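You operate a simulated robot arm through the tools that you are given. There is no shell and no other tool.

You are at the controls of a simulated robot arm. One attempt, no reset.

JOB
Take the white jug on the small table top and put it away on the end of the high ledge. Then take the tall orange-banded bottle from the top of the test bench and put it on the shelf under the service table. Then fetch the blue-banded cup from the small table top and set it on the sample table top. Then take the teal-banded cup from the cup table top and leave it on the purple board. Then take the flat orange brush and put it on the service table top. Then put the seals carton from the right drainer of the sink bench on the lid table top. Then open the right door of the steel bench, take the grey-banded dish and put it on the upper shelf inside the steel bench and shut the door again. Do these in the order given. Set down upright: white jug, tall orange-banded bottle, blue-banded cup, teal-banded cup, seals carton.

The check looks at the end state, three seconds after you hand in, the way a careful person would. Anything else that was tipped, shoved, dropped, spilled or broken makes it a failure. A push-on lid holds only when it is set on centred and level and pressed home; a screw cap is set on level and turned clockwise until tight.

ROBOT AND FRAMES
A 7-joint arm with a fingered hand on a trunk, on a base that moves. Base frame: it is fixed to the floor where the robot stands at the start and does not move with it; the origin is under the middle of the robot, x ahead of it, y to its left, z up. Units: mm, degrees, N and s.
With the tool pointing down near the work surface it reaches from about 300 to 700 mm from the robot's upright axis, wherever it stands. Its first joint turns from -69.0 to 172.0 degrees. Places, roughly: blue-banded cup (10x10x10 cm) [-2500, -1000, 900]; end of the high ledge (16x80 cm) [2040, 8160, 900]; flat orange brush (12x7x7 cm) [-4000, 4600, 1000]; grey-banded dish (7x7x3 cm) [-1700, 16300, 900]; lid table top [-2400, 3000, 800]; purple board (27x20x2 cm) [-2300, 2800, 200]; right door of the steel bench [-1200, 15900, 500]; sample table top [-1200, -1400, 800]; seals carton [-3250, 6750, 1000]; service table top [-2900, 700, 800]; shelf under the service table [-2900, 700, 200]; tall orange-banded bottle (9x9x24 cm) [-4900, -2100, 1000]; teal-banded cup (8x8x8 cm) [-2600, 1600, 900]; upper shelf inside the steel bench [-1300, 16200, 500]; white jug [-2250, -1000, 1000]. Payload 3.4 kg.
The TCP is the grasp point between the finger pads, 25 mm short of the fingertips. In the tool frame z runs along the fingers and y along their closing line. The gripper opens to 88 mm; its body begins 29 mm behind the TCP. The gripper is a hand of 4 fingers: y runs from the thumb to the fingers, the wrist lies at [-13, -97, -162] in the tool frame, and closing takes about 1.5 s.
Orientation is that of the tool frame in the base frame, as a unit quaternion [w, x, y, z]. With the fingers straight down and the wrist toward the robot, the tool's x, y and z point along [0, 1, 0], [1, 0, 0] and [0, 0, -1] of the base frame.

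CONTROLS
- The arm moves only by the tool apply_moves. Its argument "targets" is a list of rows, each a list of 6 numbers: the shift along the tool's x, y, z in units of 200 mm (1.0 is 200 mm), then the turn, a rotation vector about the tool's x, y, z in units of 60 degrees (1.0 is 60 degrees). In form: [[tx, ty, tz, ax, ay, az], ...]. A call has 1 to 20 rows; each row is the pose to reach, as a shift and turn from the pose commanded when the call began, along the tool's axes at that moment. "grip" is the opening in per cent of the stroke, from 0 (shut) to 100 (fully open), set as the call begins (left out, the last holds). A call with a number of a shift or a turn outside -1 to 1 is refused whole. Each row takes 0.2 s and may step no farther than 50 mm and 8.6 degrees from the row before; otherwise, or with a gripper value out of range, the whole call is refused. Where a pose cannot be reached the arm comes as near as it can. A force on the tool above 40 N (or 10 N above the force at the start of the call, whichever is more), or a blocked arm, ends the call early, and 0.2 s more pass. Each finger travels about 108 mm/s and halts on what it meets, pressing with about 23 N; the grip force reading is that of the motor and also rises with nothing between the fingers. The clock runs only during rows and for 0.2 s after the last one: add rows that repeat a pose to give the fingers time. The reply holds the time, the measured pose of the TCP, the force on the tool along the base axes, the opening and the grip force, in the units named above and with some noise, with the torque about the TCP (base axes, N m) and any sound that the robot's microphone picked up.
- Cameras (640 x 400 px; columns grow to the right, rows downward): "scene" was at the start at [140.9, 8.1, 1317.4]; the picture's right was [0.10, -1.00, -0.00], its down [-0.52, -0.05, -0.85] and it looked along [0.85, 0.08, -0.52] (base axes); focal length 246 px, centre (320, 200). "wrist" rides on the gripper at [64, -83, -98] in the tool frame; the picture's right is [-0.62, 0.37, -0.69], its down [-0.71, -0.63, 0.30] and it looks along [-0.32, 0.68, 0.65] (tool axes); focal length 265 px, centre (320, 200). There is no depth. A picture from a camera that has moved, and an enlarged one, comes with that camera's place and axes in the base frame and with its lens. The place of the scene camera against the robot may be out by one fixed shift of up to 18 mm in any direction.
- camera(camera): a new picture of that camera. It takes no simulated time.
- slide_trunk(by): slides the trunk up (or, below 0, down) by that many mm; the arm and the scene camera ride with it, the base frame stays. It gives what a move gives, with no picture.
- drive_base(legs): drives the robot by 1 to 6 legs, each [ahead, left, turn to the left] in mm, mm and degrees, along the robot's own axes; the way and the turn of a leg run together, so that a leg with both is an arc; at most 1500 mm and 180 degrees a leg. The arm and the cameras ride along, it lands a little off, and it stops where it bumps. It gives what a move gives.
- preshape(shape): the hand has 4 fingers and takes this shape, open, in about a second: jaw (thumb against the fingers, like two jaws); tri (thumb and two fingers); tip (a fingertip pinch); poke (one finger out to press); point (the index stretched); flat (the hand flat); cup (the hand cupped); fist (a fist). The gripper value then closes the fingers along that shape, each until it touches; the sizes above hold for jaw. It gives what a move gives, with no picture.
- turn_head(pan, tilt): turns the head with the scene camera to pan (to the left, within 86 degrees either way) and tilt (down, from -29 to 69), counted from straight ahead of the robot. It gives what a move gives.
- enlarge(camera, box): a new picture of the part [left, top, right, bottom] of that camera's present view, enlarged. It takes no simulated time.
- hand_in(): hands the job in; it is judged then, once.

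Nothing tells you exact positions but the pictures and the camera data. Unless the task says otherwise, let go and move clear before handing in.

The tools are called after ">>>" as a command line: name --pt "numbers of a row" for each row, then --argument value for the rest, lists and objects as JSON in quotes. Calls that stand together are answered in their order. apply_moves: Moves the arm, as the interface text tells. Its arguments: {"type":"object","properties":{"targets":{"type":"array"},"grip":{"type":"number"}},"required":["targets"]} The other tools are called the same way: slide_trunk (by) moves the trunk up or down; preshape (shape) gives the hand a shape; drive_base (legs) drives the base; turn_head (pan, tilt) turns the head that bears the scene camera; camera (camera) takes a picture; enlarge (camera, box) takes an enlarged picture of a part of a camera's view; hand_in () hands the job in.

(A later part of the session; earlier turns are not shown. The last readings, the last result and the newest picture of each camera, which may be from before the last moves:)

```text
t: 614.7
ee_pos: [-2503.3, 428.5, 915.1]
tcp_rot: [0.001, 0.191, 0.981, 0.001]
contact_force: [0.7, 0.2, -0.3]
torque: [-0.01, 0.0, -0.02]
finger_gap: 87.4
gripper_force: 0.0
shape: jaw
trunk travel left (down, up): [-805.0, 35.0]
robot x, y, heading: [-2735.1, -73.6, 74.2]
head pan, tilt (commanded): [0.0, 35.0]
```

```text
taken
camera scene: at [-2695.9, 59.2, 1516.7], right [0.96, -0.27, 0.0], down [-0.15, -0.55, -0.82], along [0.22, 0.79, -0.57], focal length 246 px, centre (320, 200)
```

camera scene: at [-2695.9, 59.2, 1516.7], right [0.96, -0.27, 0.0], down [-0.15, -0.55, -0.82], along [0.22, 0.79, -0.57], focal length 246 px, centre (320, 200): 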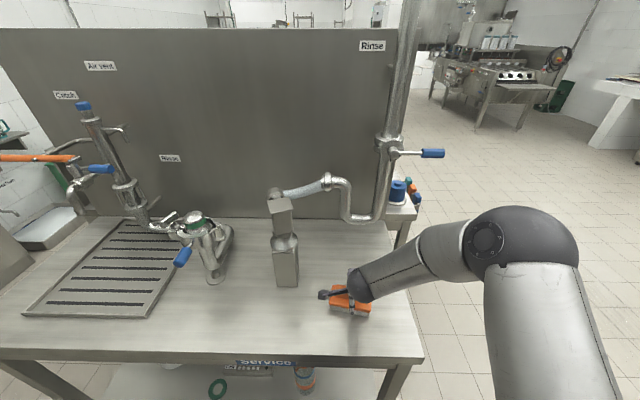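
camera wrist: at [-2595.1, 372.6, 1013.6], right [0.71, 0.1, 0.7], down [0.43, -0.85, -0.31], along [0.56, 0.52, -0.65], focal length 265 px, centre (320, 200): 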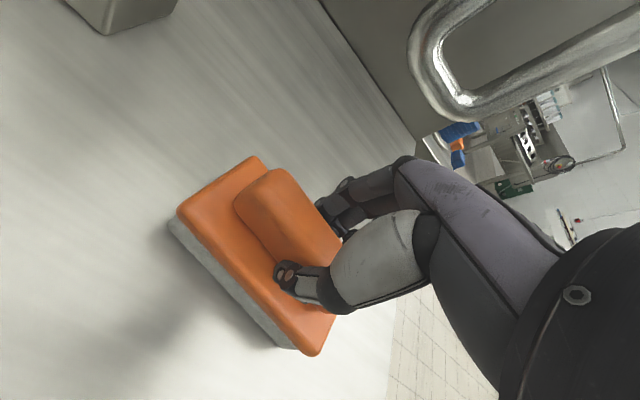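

>>> apply_moves --pt "0 0 -0.1 0 0 0" --pt "0 0 -0.3 0 0 0" --pt "0 0 -0.5 0 0 0" --pt "0 -0.1 -0.7 0 0 0" --pt "0 -0.25 -0.85 0 0 0" --pt "0 -0.4 -1.0 0 0 0" --pt "0 -0.6 -1.0 0 0 0"

>>> camera --camera "scene"

```text
t: 616.3
ee_pos: [-2551.2, 315.8, 1114.8]
tcp_rot: [0.002, 0.192, 0.981, 0.003]
contact_force: [-0.7, -0.2, -0.3]
torque: [0.0, -0.01, -0.01]
finger_gap: 87.8
gripper_force: 0.1
shape: jaw
trunk travel left (down, up): [-805.0, 35.0]
robot x, y, heading: [-2734.1, -72.5, 74.4]
head pan, tilt (commanded): [0.0, 35.0]
```

```text
taken
camera scene: at [-2696.3, 57.1, 1516.9], right [0.96, -0.27, 0.0], down [-0.15, -0.55, -0.82], along [0.22, 0.79, -0.57], focal length 246 px, centre (320, 200)
```

scene: 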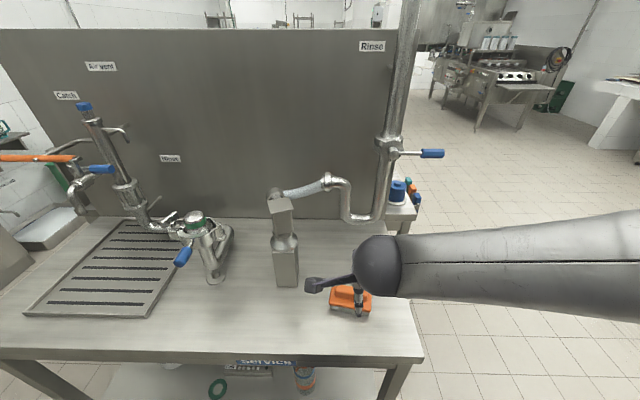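

The brush rests on the service table. Next is the seals carton at the sink bench; I drive back around to the left aisle.

>>> apply_moves --pt "0 -0.2 -0.1 0 0 0" --pt "0 -0.3 -0.3 0 0 0"

>>> drive_base --legs '[[-322, 10, 0], [-149, 1017, 0], [725, 566, 0], [1319, 109, 0]]'

>>> turn_head --pan 0 --tilt 20

>>> camera --camera "scene"

```text
t: 616.9
ee_pos: [-2571.6, 260.8, 1173.6]
tcp_rot: [0.001, 0.192, 0.981, 0.001]
contact_force: [-0.6, -0.3, -0.2]
torque: [0.01, -0.01, -0.02]
finger_gap: 87.5
gripper_force: 0.1
shape: jaw
trunk travel left (down, up): [-805.0, 35.0]
robot x, y, heading: [-2734.9, -72.7, 74.3]
head pan, tilt (commanded): [0.0, 35.0]
```

```text
t: 634.6
ee_pos: [-3807.0, 2244.1, 1173.1]
tcp_rot: [0.001, 0.193, 0.981, 0.001]
contact_force: [0.9, 0.8, -0.1]
torque: [0.03, -0.01, 0.03]
finger_gap: 87.5
gripper_force: 0.0
shape: jaw
trunk travel left (down, up): [-805.0, 35.0]
robot x, y, heading: [-3971.2, 1909.4, 74.4]
head pan, tilt (commanded): [0.0, 35.0]
```

```text
t: 635.4
ee_pos: [-3807.5, 2243.2, 1172.7]
tcp_rot: [0.002, 0.192, 0.981, 0.002]
contact_force: [-0.4, 0.6, 0.1]
torque: [-0.01, -0.03, 0.02]
finger_gap: 87.6
gripper_force: 0.1
shape: jaw
trunk travel left (down, up): [-805.0, 35.0]
robot x, y, heading: [-3971.0, 1909.1, 74.4]
head pan, tilt (commanded): [0.0, 20.0]
```

```text
taken
camera scene: at [-3930.8, 2046.2, 1540.5], right [0.96, -0.27, 0.0], down [-0.09, -0.33, -0.94], along [0.25, 0.9, -0.34], focal length 246 px, centre (320, 200)
```

scene: 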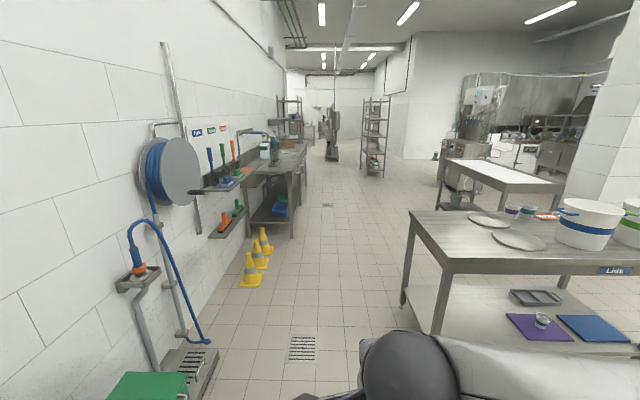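

>>> drive_base --legs '[[1338, 9, 0], [1378, -103, 0], [1456, -9, 0]]'

>>> turn_head --pan 50 --tilt 25

>>> camera --camera "scene"

```text
t: 655.3
ee_pos: [-2616.3, 6203.8, 1173.2]
tcp_rot: [0.001, 0.185, 0.983, 0.002]
contact_force: [-0.2, -0.4, 1.1]
torque: [-0.01, 0.0, -0.01]
finger_gap: 87.9
gripper_force: 0.1
shape: jaw
trunk travel left (down, up): [-805.0, 35.0]
robot x, y, heading: [-2773.2, 5864.1, 75.4]
head pan, tilt (commanded): [0.0, 20.0]
```

```text
t: 656.5
ee_pos: [-2614.6, 6203.3, 1173.3]
tcp_rot: [0.001, 0.186, 0.983, 0.002]
contact_force: [0.1, -0.5, 1.2]
torque: [0.0, 0.01, -0.02]
finger_gap: 87.9
gripper_force: 0.1
shape: jaw
trunk travel left (down, up): [-805.0, 35.0]
robot x, y, heading: [-2773.0, 5866.2, 75.3]
head pan, tilt (commanded): [50.0, 25.0]
```

```text
taken
camera scene: at [-2813.1, 5990.0, 1532.5], right [0.82, 0.58, 0.0], down [0.24, -0.35, -0.91], along [-0.52, 0.74, -0.42], focal length 246 px, centre (320, 200)
```

scene: 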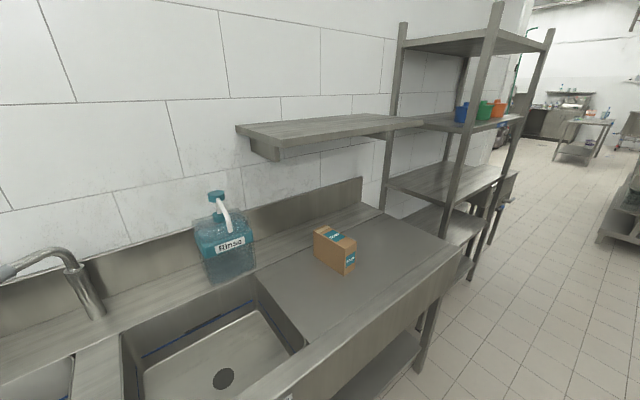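

I see the carton on the right drainer, under a wall shelf. Zooming in.

>>> enlarge --camera "scene" --box '[250, 190, 450, 315]'

>>> drive_base --legs '[[640, 60, 0], [0, 0, 90]]'

>>> turn_head --pan 0 --tilt 35

>>> camera --camera "scene"

>>> camera --camera "wrist"

```text
3.20 times, centred on (350, 252) of scene
camera zoom: at [-2813.1, 5990.0, 1532.5], right [0.82, 0.58, 0.0], down [0.24, -0.35, -0.91], along [-0.52, 0.74, -0.42], focal length 788 px, centre (224, 32)
```

zoom: 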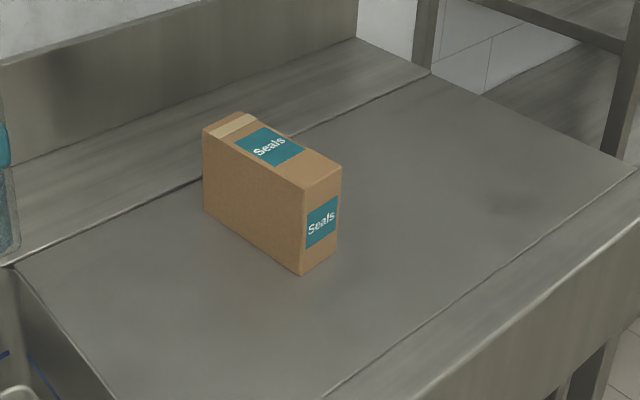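

```text
t: 663.8
ee_pos: [-3011.6, 6637.8, 1172.2]
tcp_rot: [0.0, -0.565, 0.825, 0.002]
contact_force: [-0.4, 0.3, -0.2]
torque: [0.01, 0.02, -0.03]
finger_gap: 87.6
gripper_force: 0.1
shape: jaw
trunk travel left (down, up): [-805.0, 35.0]
robot x, y, heading: [-2668.7, 6482.4, 165.7]
head pan, tilt (commanded): [50.0, 25.0]
```

```text
t: 665.0
ee_pos: [-3010.6, 6637.9, 1172.3]
tcp_rot: [0.0, -0.565, 0.825, 0.002]
contact_force: [0.2, 0.2, -0.1]
torque: [0.03, -0.03, 0.04]
finger_gap: 87.7
gripper_force: 0.1
shape: jaw
trunk travel left (down, up): [-805.0, 35.0]
robot x, y, heading: [-2672.2, 6480.0, 165.5]
head pan, tilt (commanded): [0.0, 35.0]
```

```text
taken
camera scene: at [-2805.8, 6515.2, 1516.7], right [0.25, 0.97, 0.0], down [0.56, -0.14, -0.82], along [-0.79, 0.21, -0.57], focal length 246 px, centre (320, 200)
```

scene: 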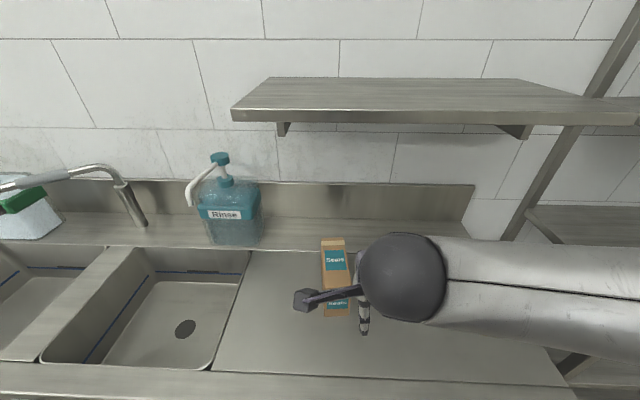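

```text
taken
camera wrist: at [-2955.5, 6547.8, 1271.5], right [-0.12, 0.71, 0.7], down [0.84, 0.44, -0.3], along [-0.52, 0.55, -0.65], focal length 265 px, centre (320, 200)
```

wrist: 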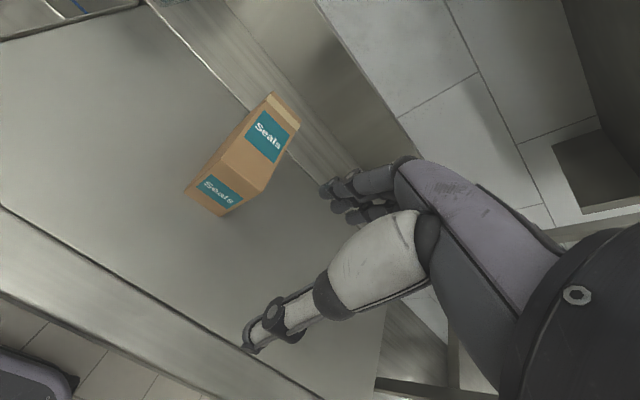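

The carton (about 60×160×135 mm) stands with its long side toward me; I'll grip it across its narrow width from above. Rotating the hand about 98° at a safe height.

>>> apply_moves --pt "0 0 0 0 0 -0.136" --pt "0 0 0 0 0 -0.272" --pt "0 0 0 0 0 -0.408" --pt "0 0 0 0 0 -0.544" --pt "0 0 0 0 0 -0.68" --pt "0 0 0 0 0 -0.817"

>>> apply_moves --pt "0 0 0 0 0 -0.136" --pt "0 0 0 0 0 -0.272" --pt "0 0 0 0 0 -0.408" --pt "0 0 0 0 0 -0.544" --pt "0 0 0 0 0 -0.68" --pt "0 0 0 0 0 -0.817" --pt "0 0 0 0 0 -0.817"

>>> camera --camera "scene"

>>> camera --camera "wrist"

```text
t: 666.4
ee_pos: [-3011.4, 6637.6, 1173.8]
tcp_rot: [0.0, 0.857, -0.515, -0.002]
contact_force: [-1.2, -0.5, 0.5]
torque: [-0.01, -0.02, 0.02]
finger_gap: 87.6
gripper_force: 0.1
shape: jaw
trunk travel left (down, up): [-805.0, 35.0]
robot x, y, heading: [-2675.3, 6477.2, 165.4]
head pan, tilt (commanded): [0.0, 35.0]
```

```text
t: 668.0
ee_pos: [-2949.1, 6550.9, 1195.5]
tcp_rot: [-0.001, 0.993, -0.115, -0.001]
contact_force: [-0.6, -0.6, 0.7]
torque: [-0.03, -0.04, -0.02]
finger_gap: 87.9
gripper_force: 0.0
shape: jaw
out of reach, approached as far as the arm can: row 3, 4, 5, 6, 7
trunk travel left (down, up): [-805.0, 35.0]
robot x, y, heading: [-2673.2, 6484.9, 165.4]
head pan, tilt (commanded): [0.0, 35.0]
```

```text
taken
camera scene: at [-2805.3, 6517.0, 1516.7], right [0.25, 0.97, 0.0], down [0.55, -0.15, -0.82], along [-0.79, 0.21, -0.57], focal length 246 px, centre (320, 200)
```

scene: 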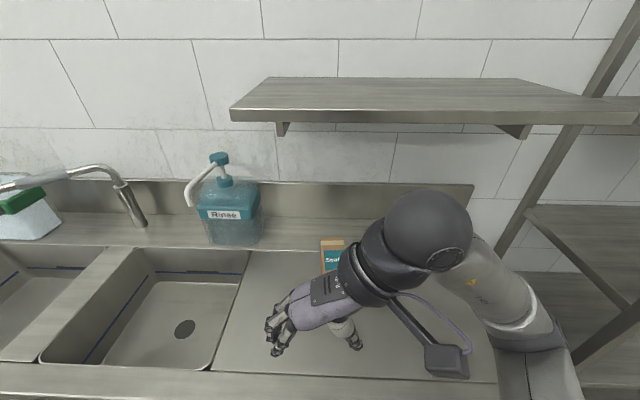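

```text
taken
camera wrist: at [-2866.4, 6616.1, 1294.3], right [-0.69, -0.22, 0.69], down [-0.55, 0.78, -0.3], along [-0.47, -0.59, -0.65], focal length 265 px, centre (320, 200)
```

wrist: 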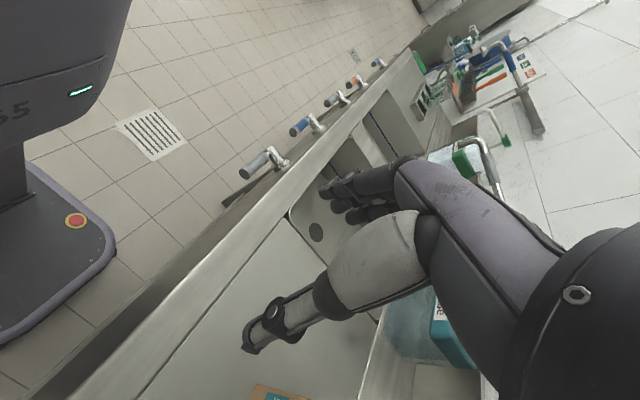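

The hand orientation is right, but the tucked position was out of reach; extending toward the carton should be fine. Moving forward in steps.

>>> apply_moves --pt "-0.2 0 0 0 0 0" --pt "-0.4 0 0 0 0 0" --pt "-0.6 0 0 0 0 0" --pt "-0.75 0 0 0 0 0" --pt "-0.75 0 0 0 0 0"

>>> camera --camera "wrist"

>>> camera --camera "scene"

```text
t: 669.2
ee_pos: [-2986.2, 6517.5, 1216.3]
tcp_rot: [-0.003, 0.993, -0.116, -0.001]
contact_force: [-0.3, 0.0, -0.1]
torque: [-0.04, -0.01, 0.0]
finger_gap: 88.0
gripper_force: 0.0
shape: jaw
out of reach, approached as far as the arm can: row 1, 2, 3, 4, 5
trunk travel left (down, up): [-805.0, 35.0]
robot x, y, heading: [-2673.5, 6479.8, 165.5]
head pan, tilt (commanded): [0.0, 35.0]
```

```text
taken
camera wrist: at [-2903.2, 6584.3, 1316.7], right [-0.69, -0.22, 0.69], down [-0.55, 0.78, -0.3], along [-0.47, -0.59, -0.66], focal length 265 px, centre (320, 200)
```

wrist: 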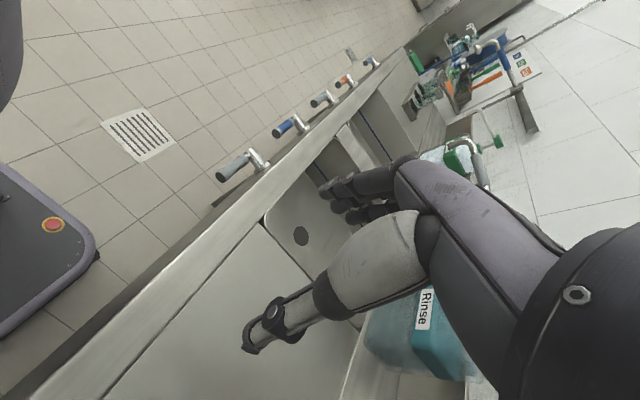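

```text
taken
camera scene: at [-2806.1, 6514.8, 1516.7], right [0.25, 0.97, 0.0], down [0.56, -0.14, -0.82], along [-0.79, 0.21, -0.57], focal length 246 px, centre (320, 200)
```

scene: 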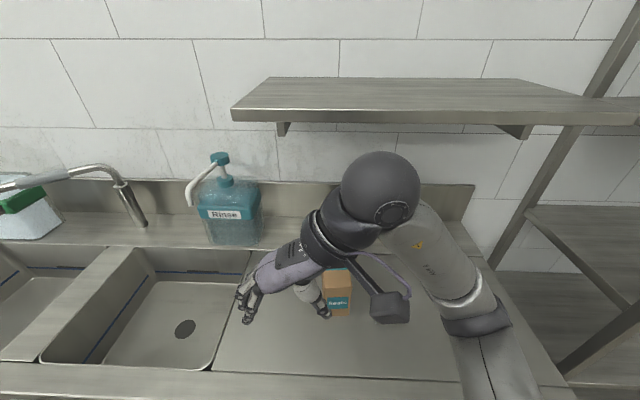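

That orientation isn't reachable here. I'll rotate back and try turning the hand the other way (tool y to the right).

>>> apply_moves --pt "0.15 0 0 0 0 0.136" --pt "0.3 0 0 0 0 0.272" --pt "0.45 0 0 0 0 0.408" --pt "0.6 0 0 0 0 0.544" --pt "0.75 0 0 0 0 0.68" --pt "0.75 0 0 0 0 0.817"

>>> apply_moves --pt "0 0 0 0 0 0.136" --pt "0 0 0 0 0 0.272" --pt "0 0 0 0 0 0.408" --pt "0 0 0 0 0 0.544" --pt "0 0 0 0 0 0.68" --pt "0 0 0 0 0 0.817" --pt "0 0 0 0 0 0.817"

>>> apply_moves --pt "0 0 0 0 0 0.136" --pt "0 0 0 0 0 0.272" --pt "0 0 0 0 0 0.408" --pt "0 0 0 0 0 0.544" --pt "0 0 0 0 0 0.68" --pt "0 0 0 0 0 0.68"

>>> apply_moves --pt "0 0 0 0 0 0.136" --pt "0 0 0 0 0 0.272" --pt "0 0 0 0 0 0.408" --pt "0 0 0 0 0 0.544" --pt "0 0 0 0 0 0.68" --pt "0 0 0 0 0 0.68"

>>> camera --camera "scene"

>>> camera --camera "wrist"

```text
t: 670.2
ee_pos: [-2876.9, 6494.7, 1210.6]
tcp_rot: [-0.009, 0.926, -0.378, -0.01]
contact_force: [-18.9, 28.7, -2.2]
torque: [-3.16, -1.7, 3.88]
finger_gap: 87.9
gripper_force: 0.0
shape: jaw
out of reach, approached as far as the arm can: row 5
trunk travel left (down, up): [-805.0, 35.0]
robot x, y, heading: [-2672.0, 6480.1, 165.4]
head pan, tilt (commanded): [0.0, 35.0]
stopped in row 5: the force on the tool passed its limit at 283 N (the readings are from after the stop); the commanded pose is now the measured one
```

```text
t: 670.5
ee_pos: [-2878.0, 6496.1, 1210.3]
tcp_rot: [-0.01, 0.924, -0.383, -0.011]
contact_force: [-2.9, 3.9, -1.2]
torque: [-0.47, -0.3, 0.58]
finger_gap: 88.0
gripper_force: 0.1
shape: jaw
trunk travel left (down, up): [-805.0, 35.0]
robot x, y, heading: [-2672.6, 6482.4, 165.6]
head pan, tilt (commanded): [0.0, 35.0]
stopped in row 1: the force on the tool passed its limit at 84 N (the readings are from after the stop); the commanded pose is now the measured one
```

```text
t: 670.7
ee_pos: [-2880.0, 6497.2, 1211.1]
tcp_rot: [-0.01, 0.919, -0.395, -0.01]
contact_force: [-1.5, 0.9, 1.3]
torque: [-0.1, -0.11, 0.11]
finger_gap: 87.9
gripper_force: 0.1
shape: jaw
trunk travel left (down, up): [-805.0, 35.0]
robot x, y, heading: [-2677.4, 6484.5, 165.6]
head pan, tilt (commanded): [0.0, 35.0]
stopped in row 1: the force on the tool passed its limit at 75 N (the readings are from after the stop); the commanded pose is now the measured one
```

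```text
t: 671.0
ee_pos: [-2881.5, 6497.5, 1211.0]
tcp_rot: [-0.012, 0.91, -0.414, -0.01]
contact_force: [1.1, -0.2, -0.6]
torque: [-0.03, 0.0, -0.02]
finger_gap: 87.8
gripper_force: 0.0
shape: jaw
trunk travel left (down, up): [-805.0, 35.0]
robot x, y, heading: [-2670.2, 6477.7, 165.5]
head pan, tilt (commanded): [0.0, 35.0]
stopped in row 1: the force on the tool passed its limit at 65 N (the readings are from after the stop); the commanded pose is now the measured one
```

```text
taken
camera scene: at [-2805.1, 6515.1, 1516.8], right [0.25, 0.97, 0.0], down [0.55, -0.14, -0.82], along [-0.79, 0.21, -0.57], focal length 246 px, centre (320, 200)
```

scene: 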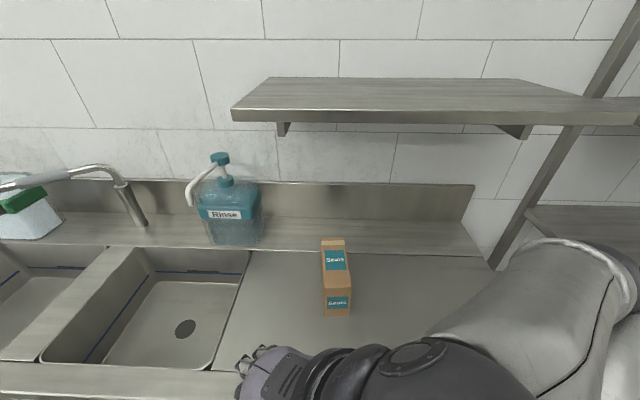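

```text
taken
camera wrist: at [-2773.8, 6502.7, 1309.9], right [-0.68, 0.2, 0.71], down [0.0, 0.96, -0.28], along [-0.73, -0.19, -0.65], focal length 265 px, centre (320, 200)
```

wrist: 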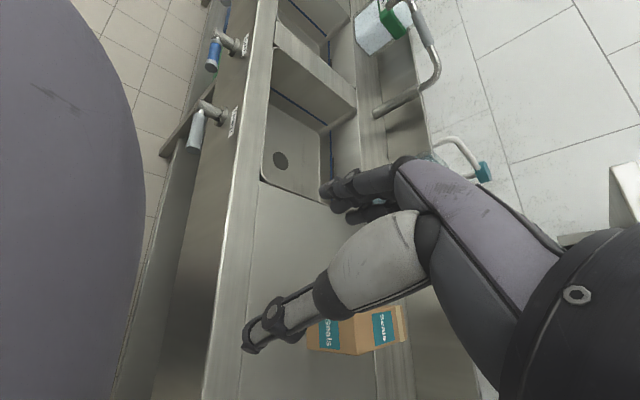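

The hand touched the robot's own body while swinging back; the forces are zero again. I move it straight forward, away from the robot, first.

>>> apply_moves --pt "-0.08 0.056 0 0 0 0" --pt "-0.2 0.14 0 0 0 0" --pt "-0.36 0.25 0 0 0 0" --pt "-0.52 0.36 0 0 0 0" --pt "-0.68 0.47 0 0 0 0"

>>> camera --camera "scene"

```text
t: 672.2
ee_pos: [-3042.1, 6540.3, 1211.8]
tcp_rot: [-0.012, 0.91, -0.414, -0.01]
contact_force: [-0.2, 0.1, -0.9]
torque: [0.0, 0.01, -0.02]
finger_gap: 87.7
gripper_force: 0.1
shape: jaw
trunk travel left (down, up): [-805.0, 35.0]
robot x, y, heading: [-2672.2, 6480.5, 165.4]
head pan, tilt (commanded): [0.0, 35.0]
```

```text
taken
camera scene: at [-2806.8, 6515.4, 1516.6], right [0.25, 0.97, 0.0], down [0.56, -0.14, -0.82], along [-0.79, 0.21, -0.57], focal length 246 px, centre (320, 200)
```

scene: 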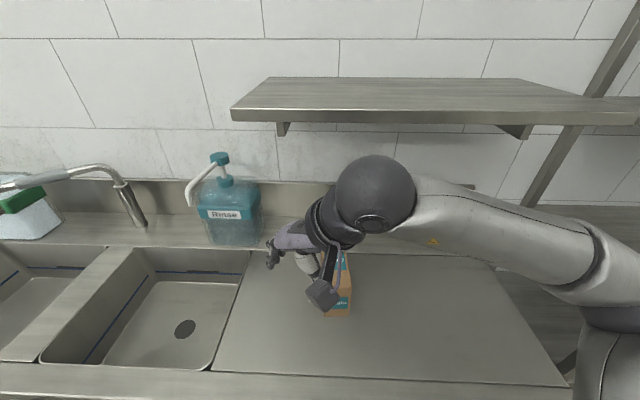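

Back in free space. I rotate the hand to forward orientation, then toward the right, in place.

>>> apply_moves --pt "0 0 0 0 0 0.13" --pt "0 0 0 0 0 0.26" --pt "0 0 0 0 0 0.39" --pt "0 0 0 0 0 0.52" --pt "0 0 0 0 0 0.65" --pt "0 0 0 0 0 0.78" --pt "0 0 0 0 0 0.91" --pt "0 0 0 0 0 1.0" --pt "0 0 0 0 0 1.0"

>>> apply_moves --pt "0 0 0 0 0 0.13" --pt "0 0 0 0 0 0.26" --pt "0 0 0 0 0 0.39" --pt "0 0 0 0 0 0.52" --pt "0 0 0 0 0 0.65" --pt "0 0 0 0 0 0.65"

>>> camera --camera "scene"

>>> camera --camera "wrist"

```text
t: 674.2
ee_pos: [-3042.2, 6539.0, 1214.2]
tcp_rot: [0.005, -0.581, 0.814, 0.015]
contact_force: [0.3, -0.6, 0.8]
torque: [-0.01, 0.01, -0.01]
finger_gap: 87.6
gripper_force: 0.1
shape: jaw
trunk travel left (down, up): [-805.0, 35.0]
robot x, y, heading: [-2673.3, 6478.0, 165.5]
head pan, tilt (commanded): [0.0, 35.0]
```

```text
t: 675.6
ee_pos: [-3038.9, 6540.3, 1214.9]
tcp_rot: [-0.001, -0.276, 0.961, 0.015]
contact_force: [-0.7, 0.9, -0.4]
torque: [0.0, 0.0, 0.0]
finger_gap: 87.9
gripper_force: 0.1
shape: jaw
trunk travel left (down, up): [-805.0, 35.0]
robot x, y, heading: [-2672.2, 6482.6, 165.2]
head pan, tilt (commanded): [0.0, 35.0]
```

```text
taken
camera scene: at [-2805.5, 6515.7, 1516.7], right [0.25, 0.97, 0.0], down [0.56, -0.14, -0.82], along [-0.79, 0.21, -0.57], focal length 246 px, centre (320, 200)
```

scene: 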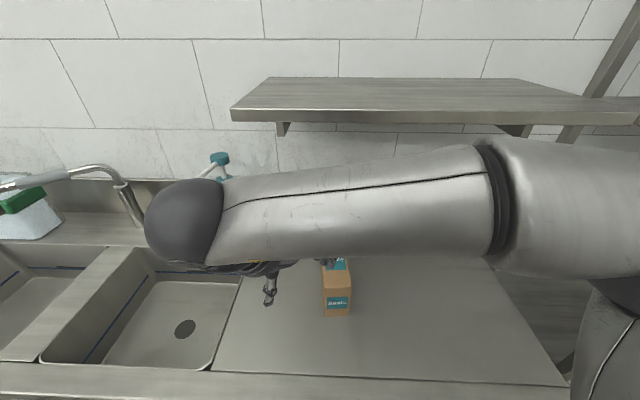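

```text
taken
camera wrist: at [-3048.4, 6432.8, 1310.7], right [0.34, 0.62, 0.71], down [0.94, -0.15, -0.32], along [-0.09, 0.77, -0.63], focal length 265 px, centre (320, 200)
```

wrist: 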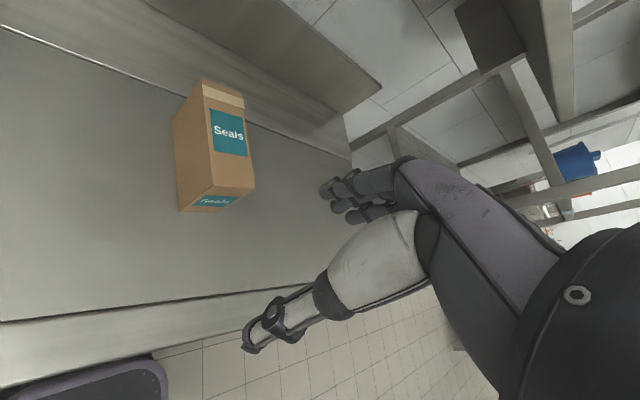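

>>> apply_moves --pt "0 0 0 0 0 0.13" --pt "0 0 0 0 0 0.26" --pt "0 0 0 0 0 0.39" --pt "0 0 0 0 0 0.52" --pt "0 0 0 0 0 0.65" --pt "0 0 0 0 0 0.75" --pt "0 0 0 0 0 0.75"

>>> camera --camera "wrist"

>>> camera --camera "scene"

```text
t: 677.2
ee_pos: [-3041.3, 6540.9, 1213.8]
tcp_rot: [-0.006, 0.113, 0.993, 0.014]
contact_force: [-0.5, -0.1, 0.2]
torque: [-0.03, -0.01, -0.01]
finger_gap: 87.7
gripper_force: 0.1
shape: jaw
trunk travel left (down, up): [-805.0, 35.0]
robot x, y, heading: [-2673.1, 6482.8, 165.1]
head pan, tilt (commanded): [0.0, 35.0]
```

```text
taken
camera wrist: at [-3121.0, 6470.8, 1312.0], right [0.69, 0.2, 0.69], down [0.55, -0.76, -0.33], along [0.46, 0.61, -0.64], focal length 265 px, centre (320, 200)
```

wrist: 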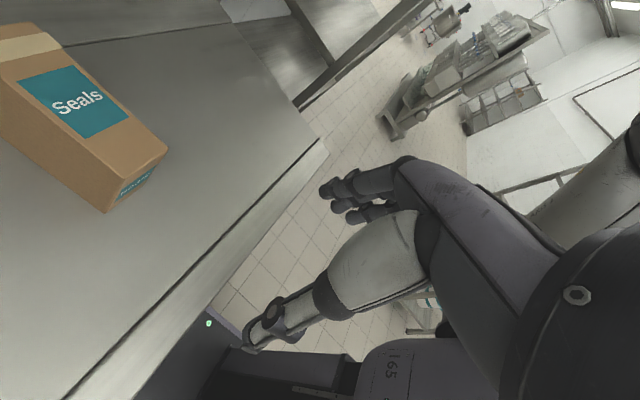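

```text
taken
camera scene: at [-2805.5, 6515.3, 1516.7], right [0.25, 0.97, 0.0], down [0.56, -0.14, -0.82], along [-0.79, 0.21, -0.57], focal length 246 px, centre (320, 200)
```

scene: 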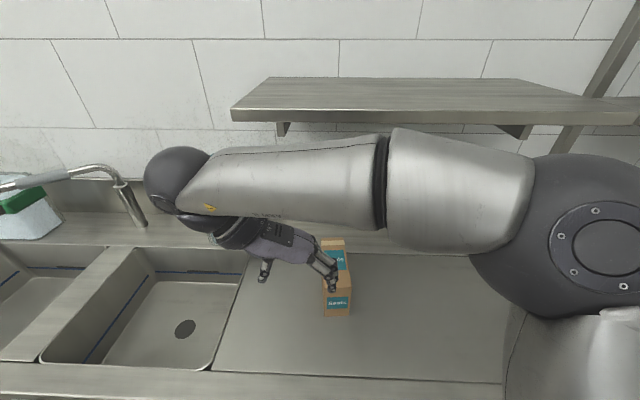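

The hand is now turned the right way (tool y along the carton's width). I move over the carton, whose top center is ≈[-3233, 6676, 987].

>>> apply_moves --pt "0.15 0.1 0 0 0 0" --pt "0.3 0.2 0 0 0 0" --pt "0.45 0.3 0 0 0 0" --pt "0.6 0.4 0 0 0 0" --pt "0.75 0.442 0 0 0 0" --pt "0.75 0.442 0 0 0 0"

>>> apply_moves --pt "0.18 0 0 0 0 0" --pt "0.376 0 0 0 0 0" --pt "0.376 0 0.2 0 0 0" --pt "0.376 0 0.4 0 0 0" --pt "0.376 0 0.4 0 0 0"

>>> camera --camera "wrist"

>>> camera --camera "scene"

```text
t: 678.6
ee_pos: [-3168.4, 6658.8, 1220.0]
tcp_rot: [-0.007, 0.112, 0.994, 0.014]
contact_force: [1.1, -1.2, -0.1]
torque: [-0.02, 0.01, 0.01]
finger_gap: 87.9
gripper_force: 0.0
shape: jaw
trunk travel left (down, up): [-805.0, 35.0]
robot x, y, heading: [-2672.9, 6482.5, 165.4]
head pan, tilt (commanded): [0.0, 35.0]
```

```text
t: 679.8
ee_pos: [-3235.8, 6674.4, 1143.6]
tcp_rot: [-0.009, 0.112, 0.994, 0.015]
contact_force: [0.9, -0.7, 0.3]
torque: [0.02, 0.05, 0.0]
finger_gap: 87.9
gripper_force: 0.0
shape: jaw
out of reach, approached as far as the arm can: row 2
trunk travel left (down, up): [-805.0, 35.0]
robot x, y, heading: [-2675.5, 6484.4, 165.5]
head pan, tilt (commanded): [0.0, 35.0]
```

```text
taken
camera wrist: at [-3313.7, 6604.7, 1241.6], right [0.7, 0.2, 0.69], down [0.55, -0.76, -0.34], along [0.46, 0.62, -0.64], focal length 265 px, centre (320, 200)
```

wrist: 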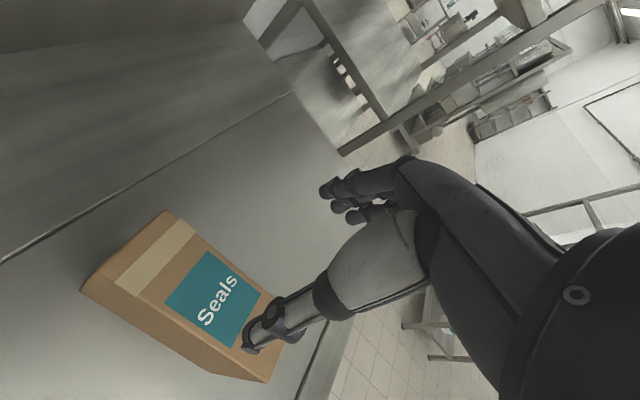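

```text
taken
camera scene: at [-2796.7, 6511.4, 1517.7], right [0.25, 0.97, 0.0], down [0.55, -0.14, -0.82], along [-0.8, 0.21, -0.57], focal length 246 px, centre (320, 200)
```

scene: 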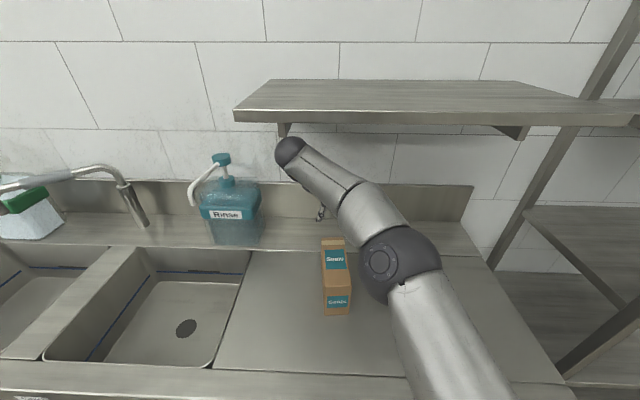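

>>> enlarge --camera "wrist" --box '[60, 190, 300, 390]'

>>> enlarge --camera "scene" --box '[250, 170, 450, 330]'

```text
2.00 times, centred on (180, 290) of wrist
camera zoom: at [-3313.7, 6604.7, 1241.6], right [0.7, 0.2, 0.69], down [0.55, -0.76, -0.34], along [0.46, 0.62, -0.64], focal length 531 px, centre (600, 20)
```

zoom: 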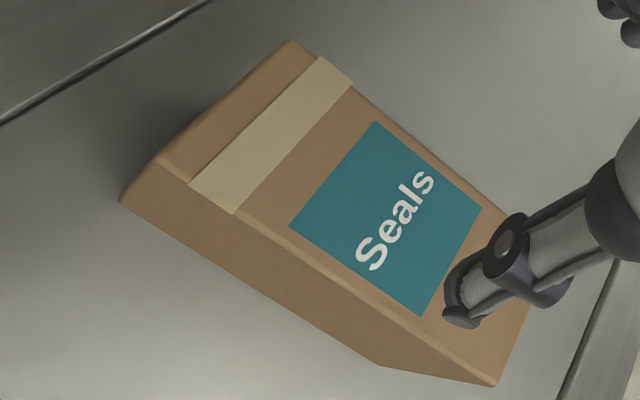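

```text
2.50 times, centred on (350, 250) of scene
camera zoom: at [-2796.7, 6511.4, 1517.7], right [0.25, 0.97, 0.0], down [0.55, -0.14, -0.82], along [-0.8, 0.21, -0.57], focal length 615 px, centre (245, 75)
```

zoom: 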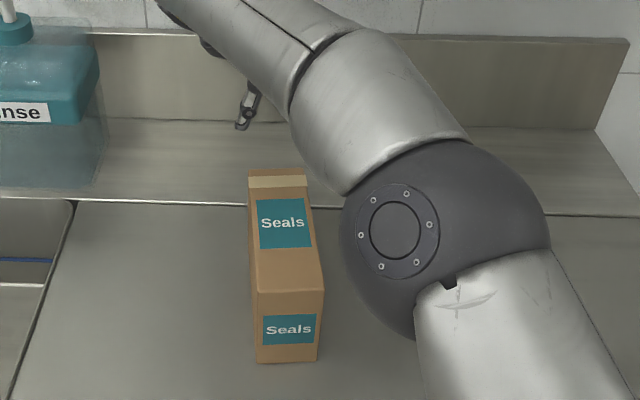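

The carton is centered under the open hand (width ≈62 mm, opening 88 mm). Descending over it.

>>> apply_moves --pt "0 0 0.2 0 0 0" --pt "0 0 0.4 0 0 0" --pt "0 0 0.55 0 0 0" --pt "0 0 0.65 0 0 0" --pt "0 0 0.65 0 0 0"

>>> camera --camera "wrist"

>>> enlarge --camera "scene" --box '[220, 170, 420, 330]'

```text
t: 681.0
ee_pos: [-3243.2, 6680.4, 1010.7]
tcp_rot: [-0.007, 0.112, 0.994, 0.014]
contact_force: [-0.7, -2.1, 2.3]
torque: [-0.09, 0.02, 0.04]
finger_gap: 87.8
gripper_force: 0.0
shape: jaw
trunk travel left (down, up): [-805.0, 35.0]
robot x, y, heading: [-2675.4, 6482.1, 165.4]
head pan, tilt (commanded): [0.0, 35.0]
```

```text
taken
camera wrist: at [-3322.2, 6610.5, 1109.3], right [0.69, 0.2, 0.69], down [0.55, -0.76, -0.33], along [0.46, 0.61, -0.64], focal length 265 px, centre (320, 200)
```

wrist: 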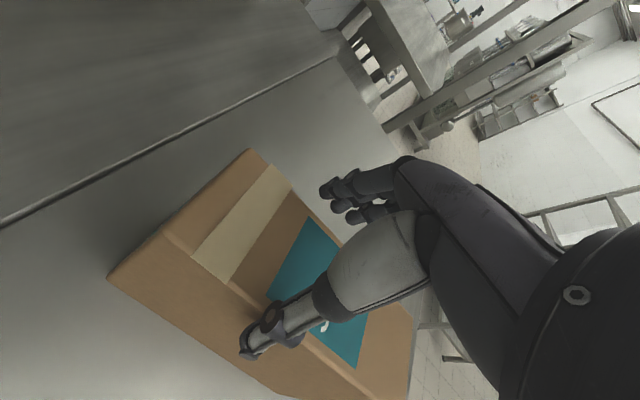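

```text
2.50 times, centred on (320, 250) of scene
camera zoom: at [-2805.7, 6514.8, 1516.8], right [0.25, 0.97, 0.0], down [0.56, -0.14, -0.82], along [-0.79, 0.21, -0.57], focal length 615 px, centre (320, 75)
```

zoom: 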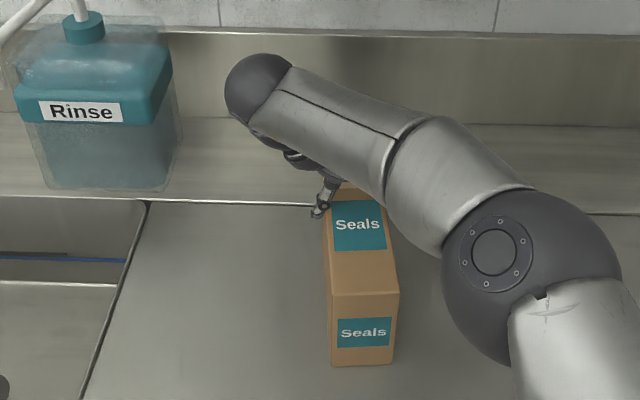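

The thumb seems to brush the carton's left side; I shift the hand 6 mm toward the thumb side and descend further.

>>> apply_moves --pt "-0.04 -0.03 0 0 0 0" --pt "-0.04 -0.03 0 0 0 0"

>>> enlarge --camera "scene" --box '[270, 190, 390, 290]'

>>> enlarge --camera "wrist" --box '[100, 140, 440, 400]'

```text
t: 681.6
ee_pos: [-3236.9, 6674.3, 1011.0]
tcp_rot: [-0.006, 0.112, 0.994, 0.014]
contact_force: [0.6, -0.2, -0.5]
torque: [-0.01, -0.02, 0.01]
finger_gap: 88.2
gripper_force: 0.0
shape: jaw
trunk travel left (down, up): [-805.0, 35.0]
robot x, y, heading: [-2675.2, 6478.2, 165.4]
head pan, tilt (commanded): [0.0, 35.0]
```

```text
4.00 times, centred on (330, 240) of scene
camera zoom: at [-2806.0, 6515.2, 1516.7], right [0.25, 0.97, 0.0], down [0.56, -0.14, -0.82], along [-0.79, 0.21, -0.57], focal length 984 px, centre (280, 40)
```

zoom: 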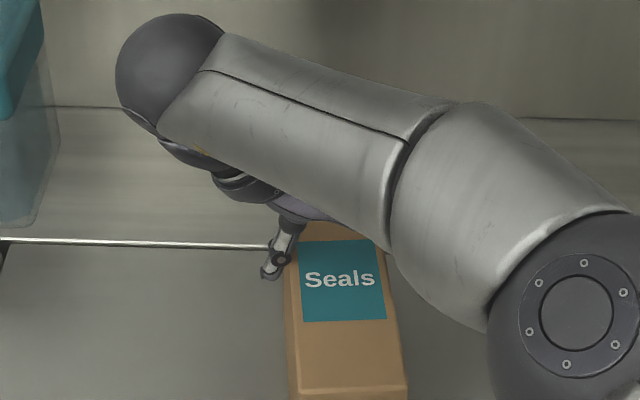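

```text
1.54 times, centred on (270, 270) of wrist
camera zoom: at [-3315.8, 6603.6, 1108.8], right [0.69, 0.2, 0.69], down [0.55, -0.76, -0.33], along [0.46, 0.61, -0.64], focal length 408 px, centre (397, 92)
```

zoom: 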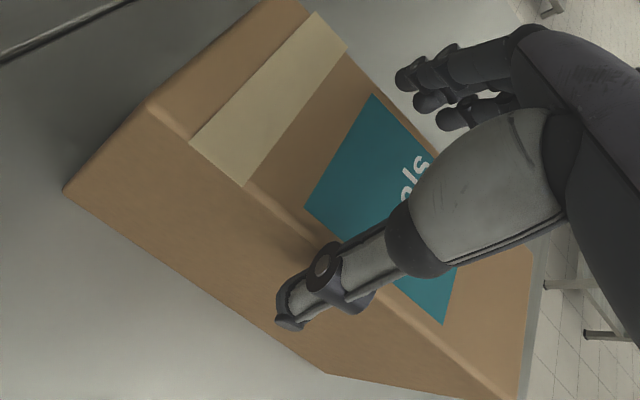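

>>> apply_moves --pt "0 0 0.05 0 0 0" --pt "0 0 0.1 0 0 0" --pt "0 0 0.15 0 0 0" --pt "0 0 0.175 0 0 0" --pt "0 0 0.175 0 0 0"

>>> camera --camera "wrist"

```text
t: 682.8
ee_pos: [-3235.9, 6674.4, 978.9]
tcp_rot: [-0.011, 0.112, 0.994, 0.015]
contact_force: [-6.7, -2.4, 26.6]
torque: [-0.33, 0.07, -0.03]
finger_gap: 87.9
gripper_force: 0.1
shape: jaw
trunk travel left (down, up): [-805.0, 35.0]
robot x, y, heading: [-2675.0, 6478.5, 165.4]
head pan, tilt (commanded): [0.0, 35.0]
```

```text
taken
camera wrist: at [-3315.6, 6604.0, 1077.9], right [0.7, 0.2, 0.69], down [0.55, -0.76, -0.34], along [0.46, 0.61, -0.64], focal length 265 px, centre (320, 200)
```

wrist: 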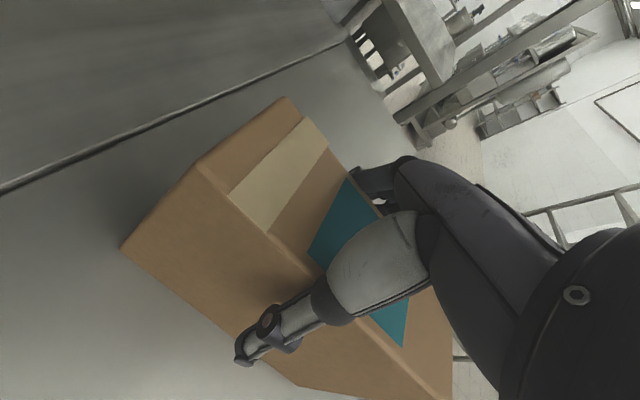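

The palm touched the carton's top (top is ~1003). I raise 6 mm and close the fingers.

>>> apply_moves --pt "0 0 -0.04 0 0 0" --pt "0 0 -0.05 0 0 0" --pt "0 0 -0.05 0 0 0"

>>> apply_moves --pt "0 0 0 0 0 0" --pt "0 0 0 0 0 0" --pt "0 0 0 0 0 0" --pt "0 0 0 0 0 0" --pt "0 0 0 0 0 0" --pt "0 0 0 0 0 0" --grip 0

>>> camera --camera "wrist"

>>> enlarge --camera "scene" --box '[240, 170, 440, 330]'

```text
t: 683.6
ee_pos: [-3237.0, 6674.9, 985.0]
tcp_rot: [-0.006, 0.112, 0.994, 0.014]
contact_force: [0.3, -0.1, -2.5]
torque: [0.03, -0.05, 0.01]
finger_gap: 88.1
gripper_force: 0.1
shape: jaw
trunk travel left (down, up): [-805.0, 35.0]
robot x, y, heading: [-2675.9, 6481.4, 165.4]
head pan, tilt (commanded): [0.0, 35.0]
```

```text
t: 685.0
ee_pos: [-3237.0, 6674.9, 986.2]
tcp_rot: [-0.007, 0.111, 0.994, 0.014]
contact_force: [0.2, 0.8, 0.5]
torque: [0.16, -0.06, 0.03]
finger_gap: 64.2
gripper_force: 23.1
shape: jaw
trunk travel left (down, up): [-805.0, 35.0]
robot x, y, heading: [-2668.6, 6479.7, 165.7]
head pan, tilt (commanded): [0.0, 35.0]
```

```text
taken
camera wrist: at [-3316.9, 6604.9, 1084.0], right [0.69, 0.2, 0.69], down [0.55, -0.76, -0.33], along [0.46, 0.61, -0.64], focal length 265 px, centre (320, 200)
```

wrist: 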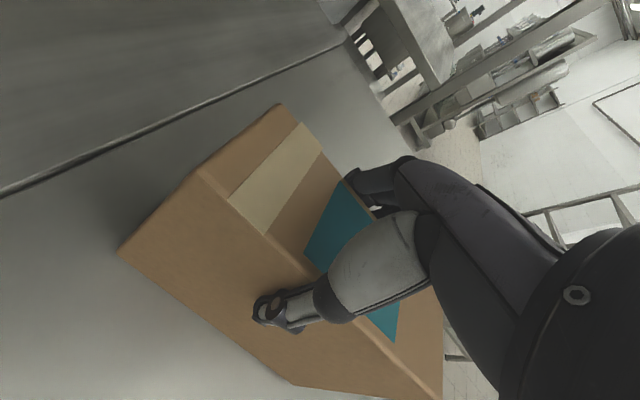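

```text
2.50 times, centred on (340, 250) of scene
camera zoom: at [-2805.9, 6515.5, 1516.7], right [0.25, 0.97, 0.0], down [0.56, -0.14, -0.82], along [-0.79, 0.21, -0.57], focal length 615 px, centre (270, 75)
```

zoom: 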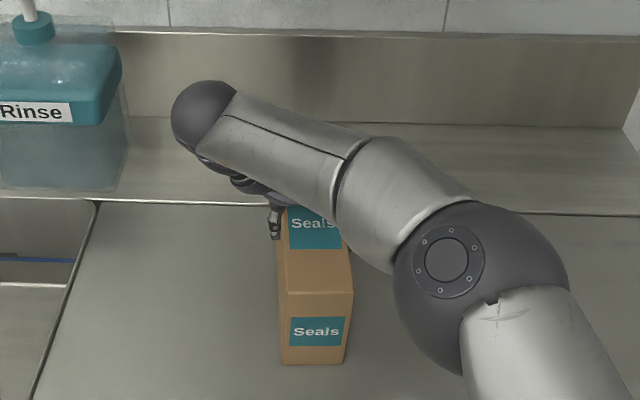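

Gripped across its 64 mm width. Lifting.

>>> apply_moves --pt "0 0 -0.05 0 0 0" --pt "0 0 -0.1 0 0 0" --pt "0 0 -0.2 0 0 0" --pt "0 0 -0.3 0 0 0" --pt "0 0 -0.3 0 0 0"

>>> camera --camera "wrist"

>>> camera --camera "scene"

```text
t: 686.2
ee_pos: [-3236.5, 6672.9, 1044.7]
tcp_rot: [-0.007, 0.112, 0.994, 0.014]
contact_force: [-0.6, 0.4, -3.9]
torque: [0.02, 0.08, 0.01]
finger_gap: 64.1
gripper_force: 23.0
shape: jaw
trunk travel left (down, up): [-805.0, 35.0]
robot x, y, heading: [-2676.4, 6477.6, 165.0]
head pan, tilt (commanded): [0.0, 35.0]
```

```text
taken
camera wrist: at [-3317.4, 6604.3, 1143.1], right [0.69, 0.2, 0.69], down [0.55, -0.76, -0.33], along [0.46, 0.61, -0.64], focal length 265 px, centre (320, 200)
```

wrist: 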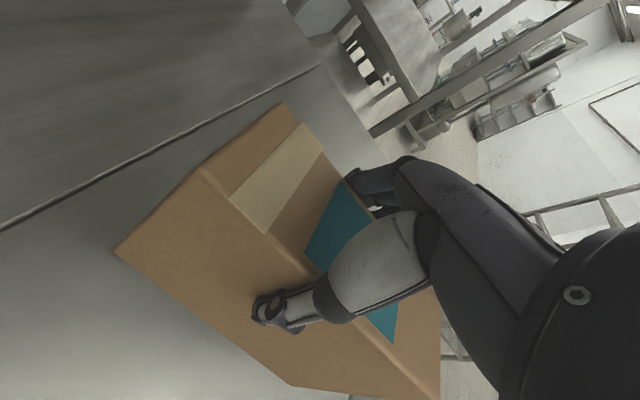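

```text
taken
camera scene: at [-2806.7, 6515.6, 1516.6], right [0.25, 0.97, 0.0], down [0.56, -0.14, -0.82], along [-0.79, 0.21, -0.57], focal length 246 px, centre (320, 200)
```

scene: 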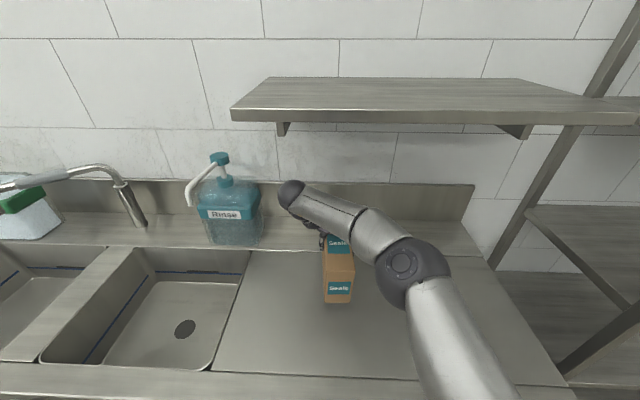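

The carton is up and level. I raise it a bit more, pull it toward the robot and back away from the sink bench.

>>> apply_moves --pt "0 0 -0.2 0 0 0" --pt "-0.1 0 -0.35 0 0 0" --pt "-0.3 0 -0.4 0 0 0" --pt "-0.5 0 -0.4 0 0 0" --pt "-0.7 0 -0.4 0 0 0" --pt "-0.7 0 -0.4 0 0 0"

>>> drive_base --legs '[[-250, 0, 0], [0, 0, 90]]'

>>> turn_head --pan 0 --tilt 25

>>> camera --camera "scene"

>>> camera --camera "wrist"

```text
t: 687.6
ee_pos: [-3103.4, 6639.4, 1121.5]
tcp_rot: [-0.007, 0.112, 0.994, 0.014]
contact_force: [-0.3, 0.3, -3.3]
torque: [0.0, 0.07, -0.02]
finger_gap: 63.9
gripper_force: 23.1
shape: jaw
trunk travel left (down, up): [-805.0, 35.0]
robot x, y, heading: [-2671.8, 6476.4, 165.3]
head pan, tilt (commanded): [0.0, 35.0]
```

```text
t: 693.3
ee_pos: [-2583.2, 5986.8, 1122.0]
tcp_rot: [-0.014, -0.631, 0.776, 0.005]
contact_force: [0.4, -0.3, -2.5]
torque: [-0.04, 0.01, 0.03]
finger_gap: 64.1
gripper_force: 22.5
shape: jaw
trunk travel left (down, up): [-805.0, 35.0]
robot x, y, heading: [-2428.5, 6420.6, -103.4]
head pan, tilt (commanded): [0.0, 35.0]
```

```text
t: 694.0
ee_pos: [-2582.1, 5986.5, 1121.8]
tcp_rot: [-0.015, -0.631, 0.776, 0.006]
contact_force: [0.7, -0.2, -3.0]
torque: [-0.07, 0.01, 0.01]
finger_gap: 63.9
gripper_force: 22.8
shape: jaw
trunk travel left (down, up): [-805.0, 35.0]
robot x, y, heading: [-2431.6, 6416.5, -103.5]
head pan, tilt (commanded): [0.0, 25.0]
```

```text
taken
camera scene: at [-2463.6, 6278.6, 1532.4], right [-0.97, 0.23, 0.0], down [0.1, 0.41, -0.91], along [-0.21, -0.88, -0.42], focal length 246 px, centre (320, 200)
```

scene: 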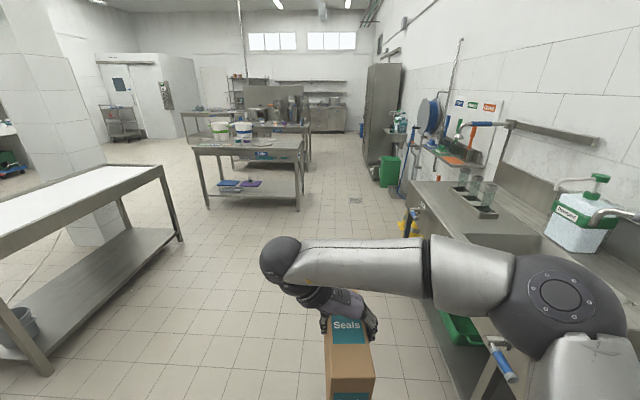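

```text
taken
camera wrist: at [-2510.6, 5908.1, 1219.8], right [-0.21, 0.69, 0.69], down [0.75, 0.57, -0.33], along [-0.62, 0.45, -0.64], focal length 265 px, centre (320, 200)
```

wrist: 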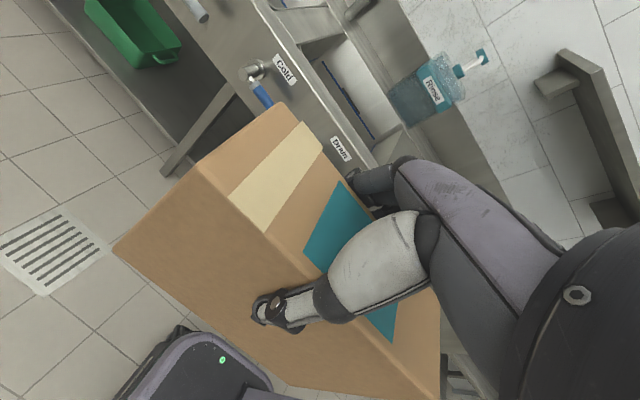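

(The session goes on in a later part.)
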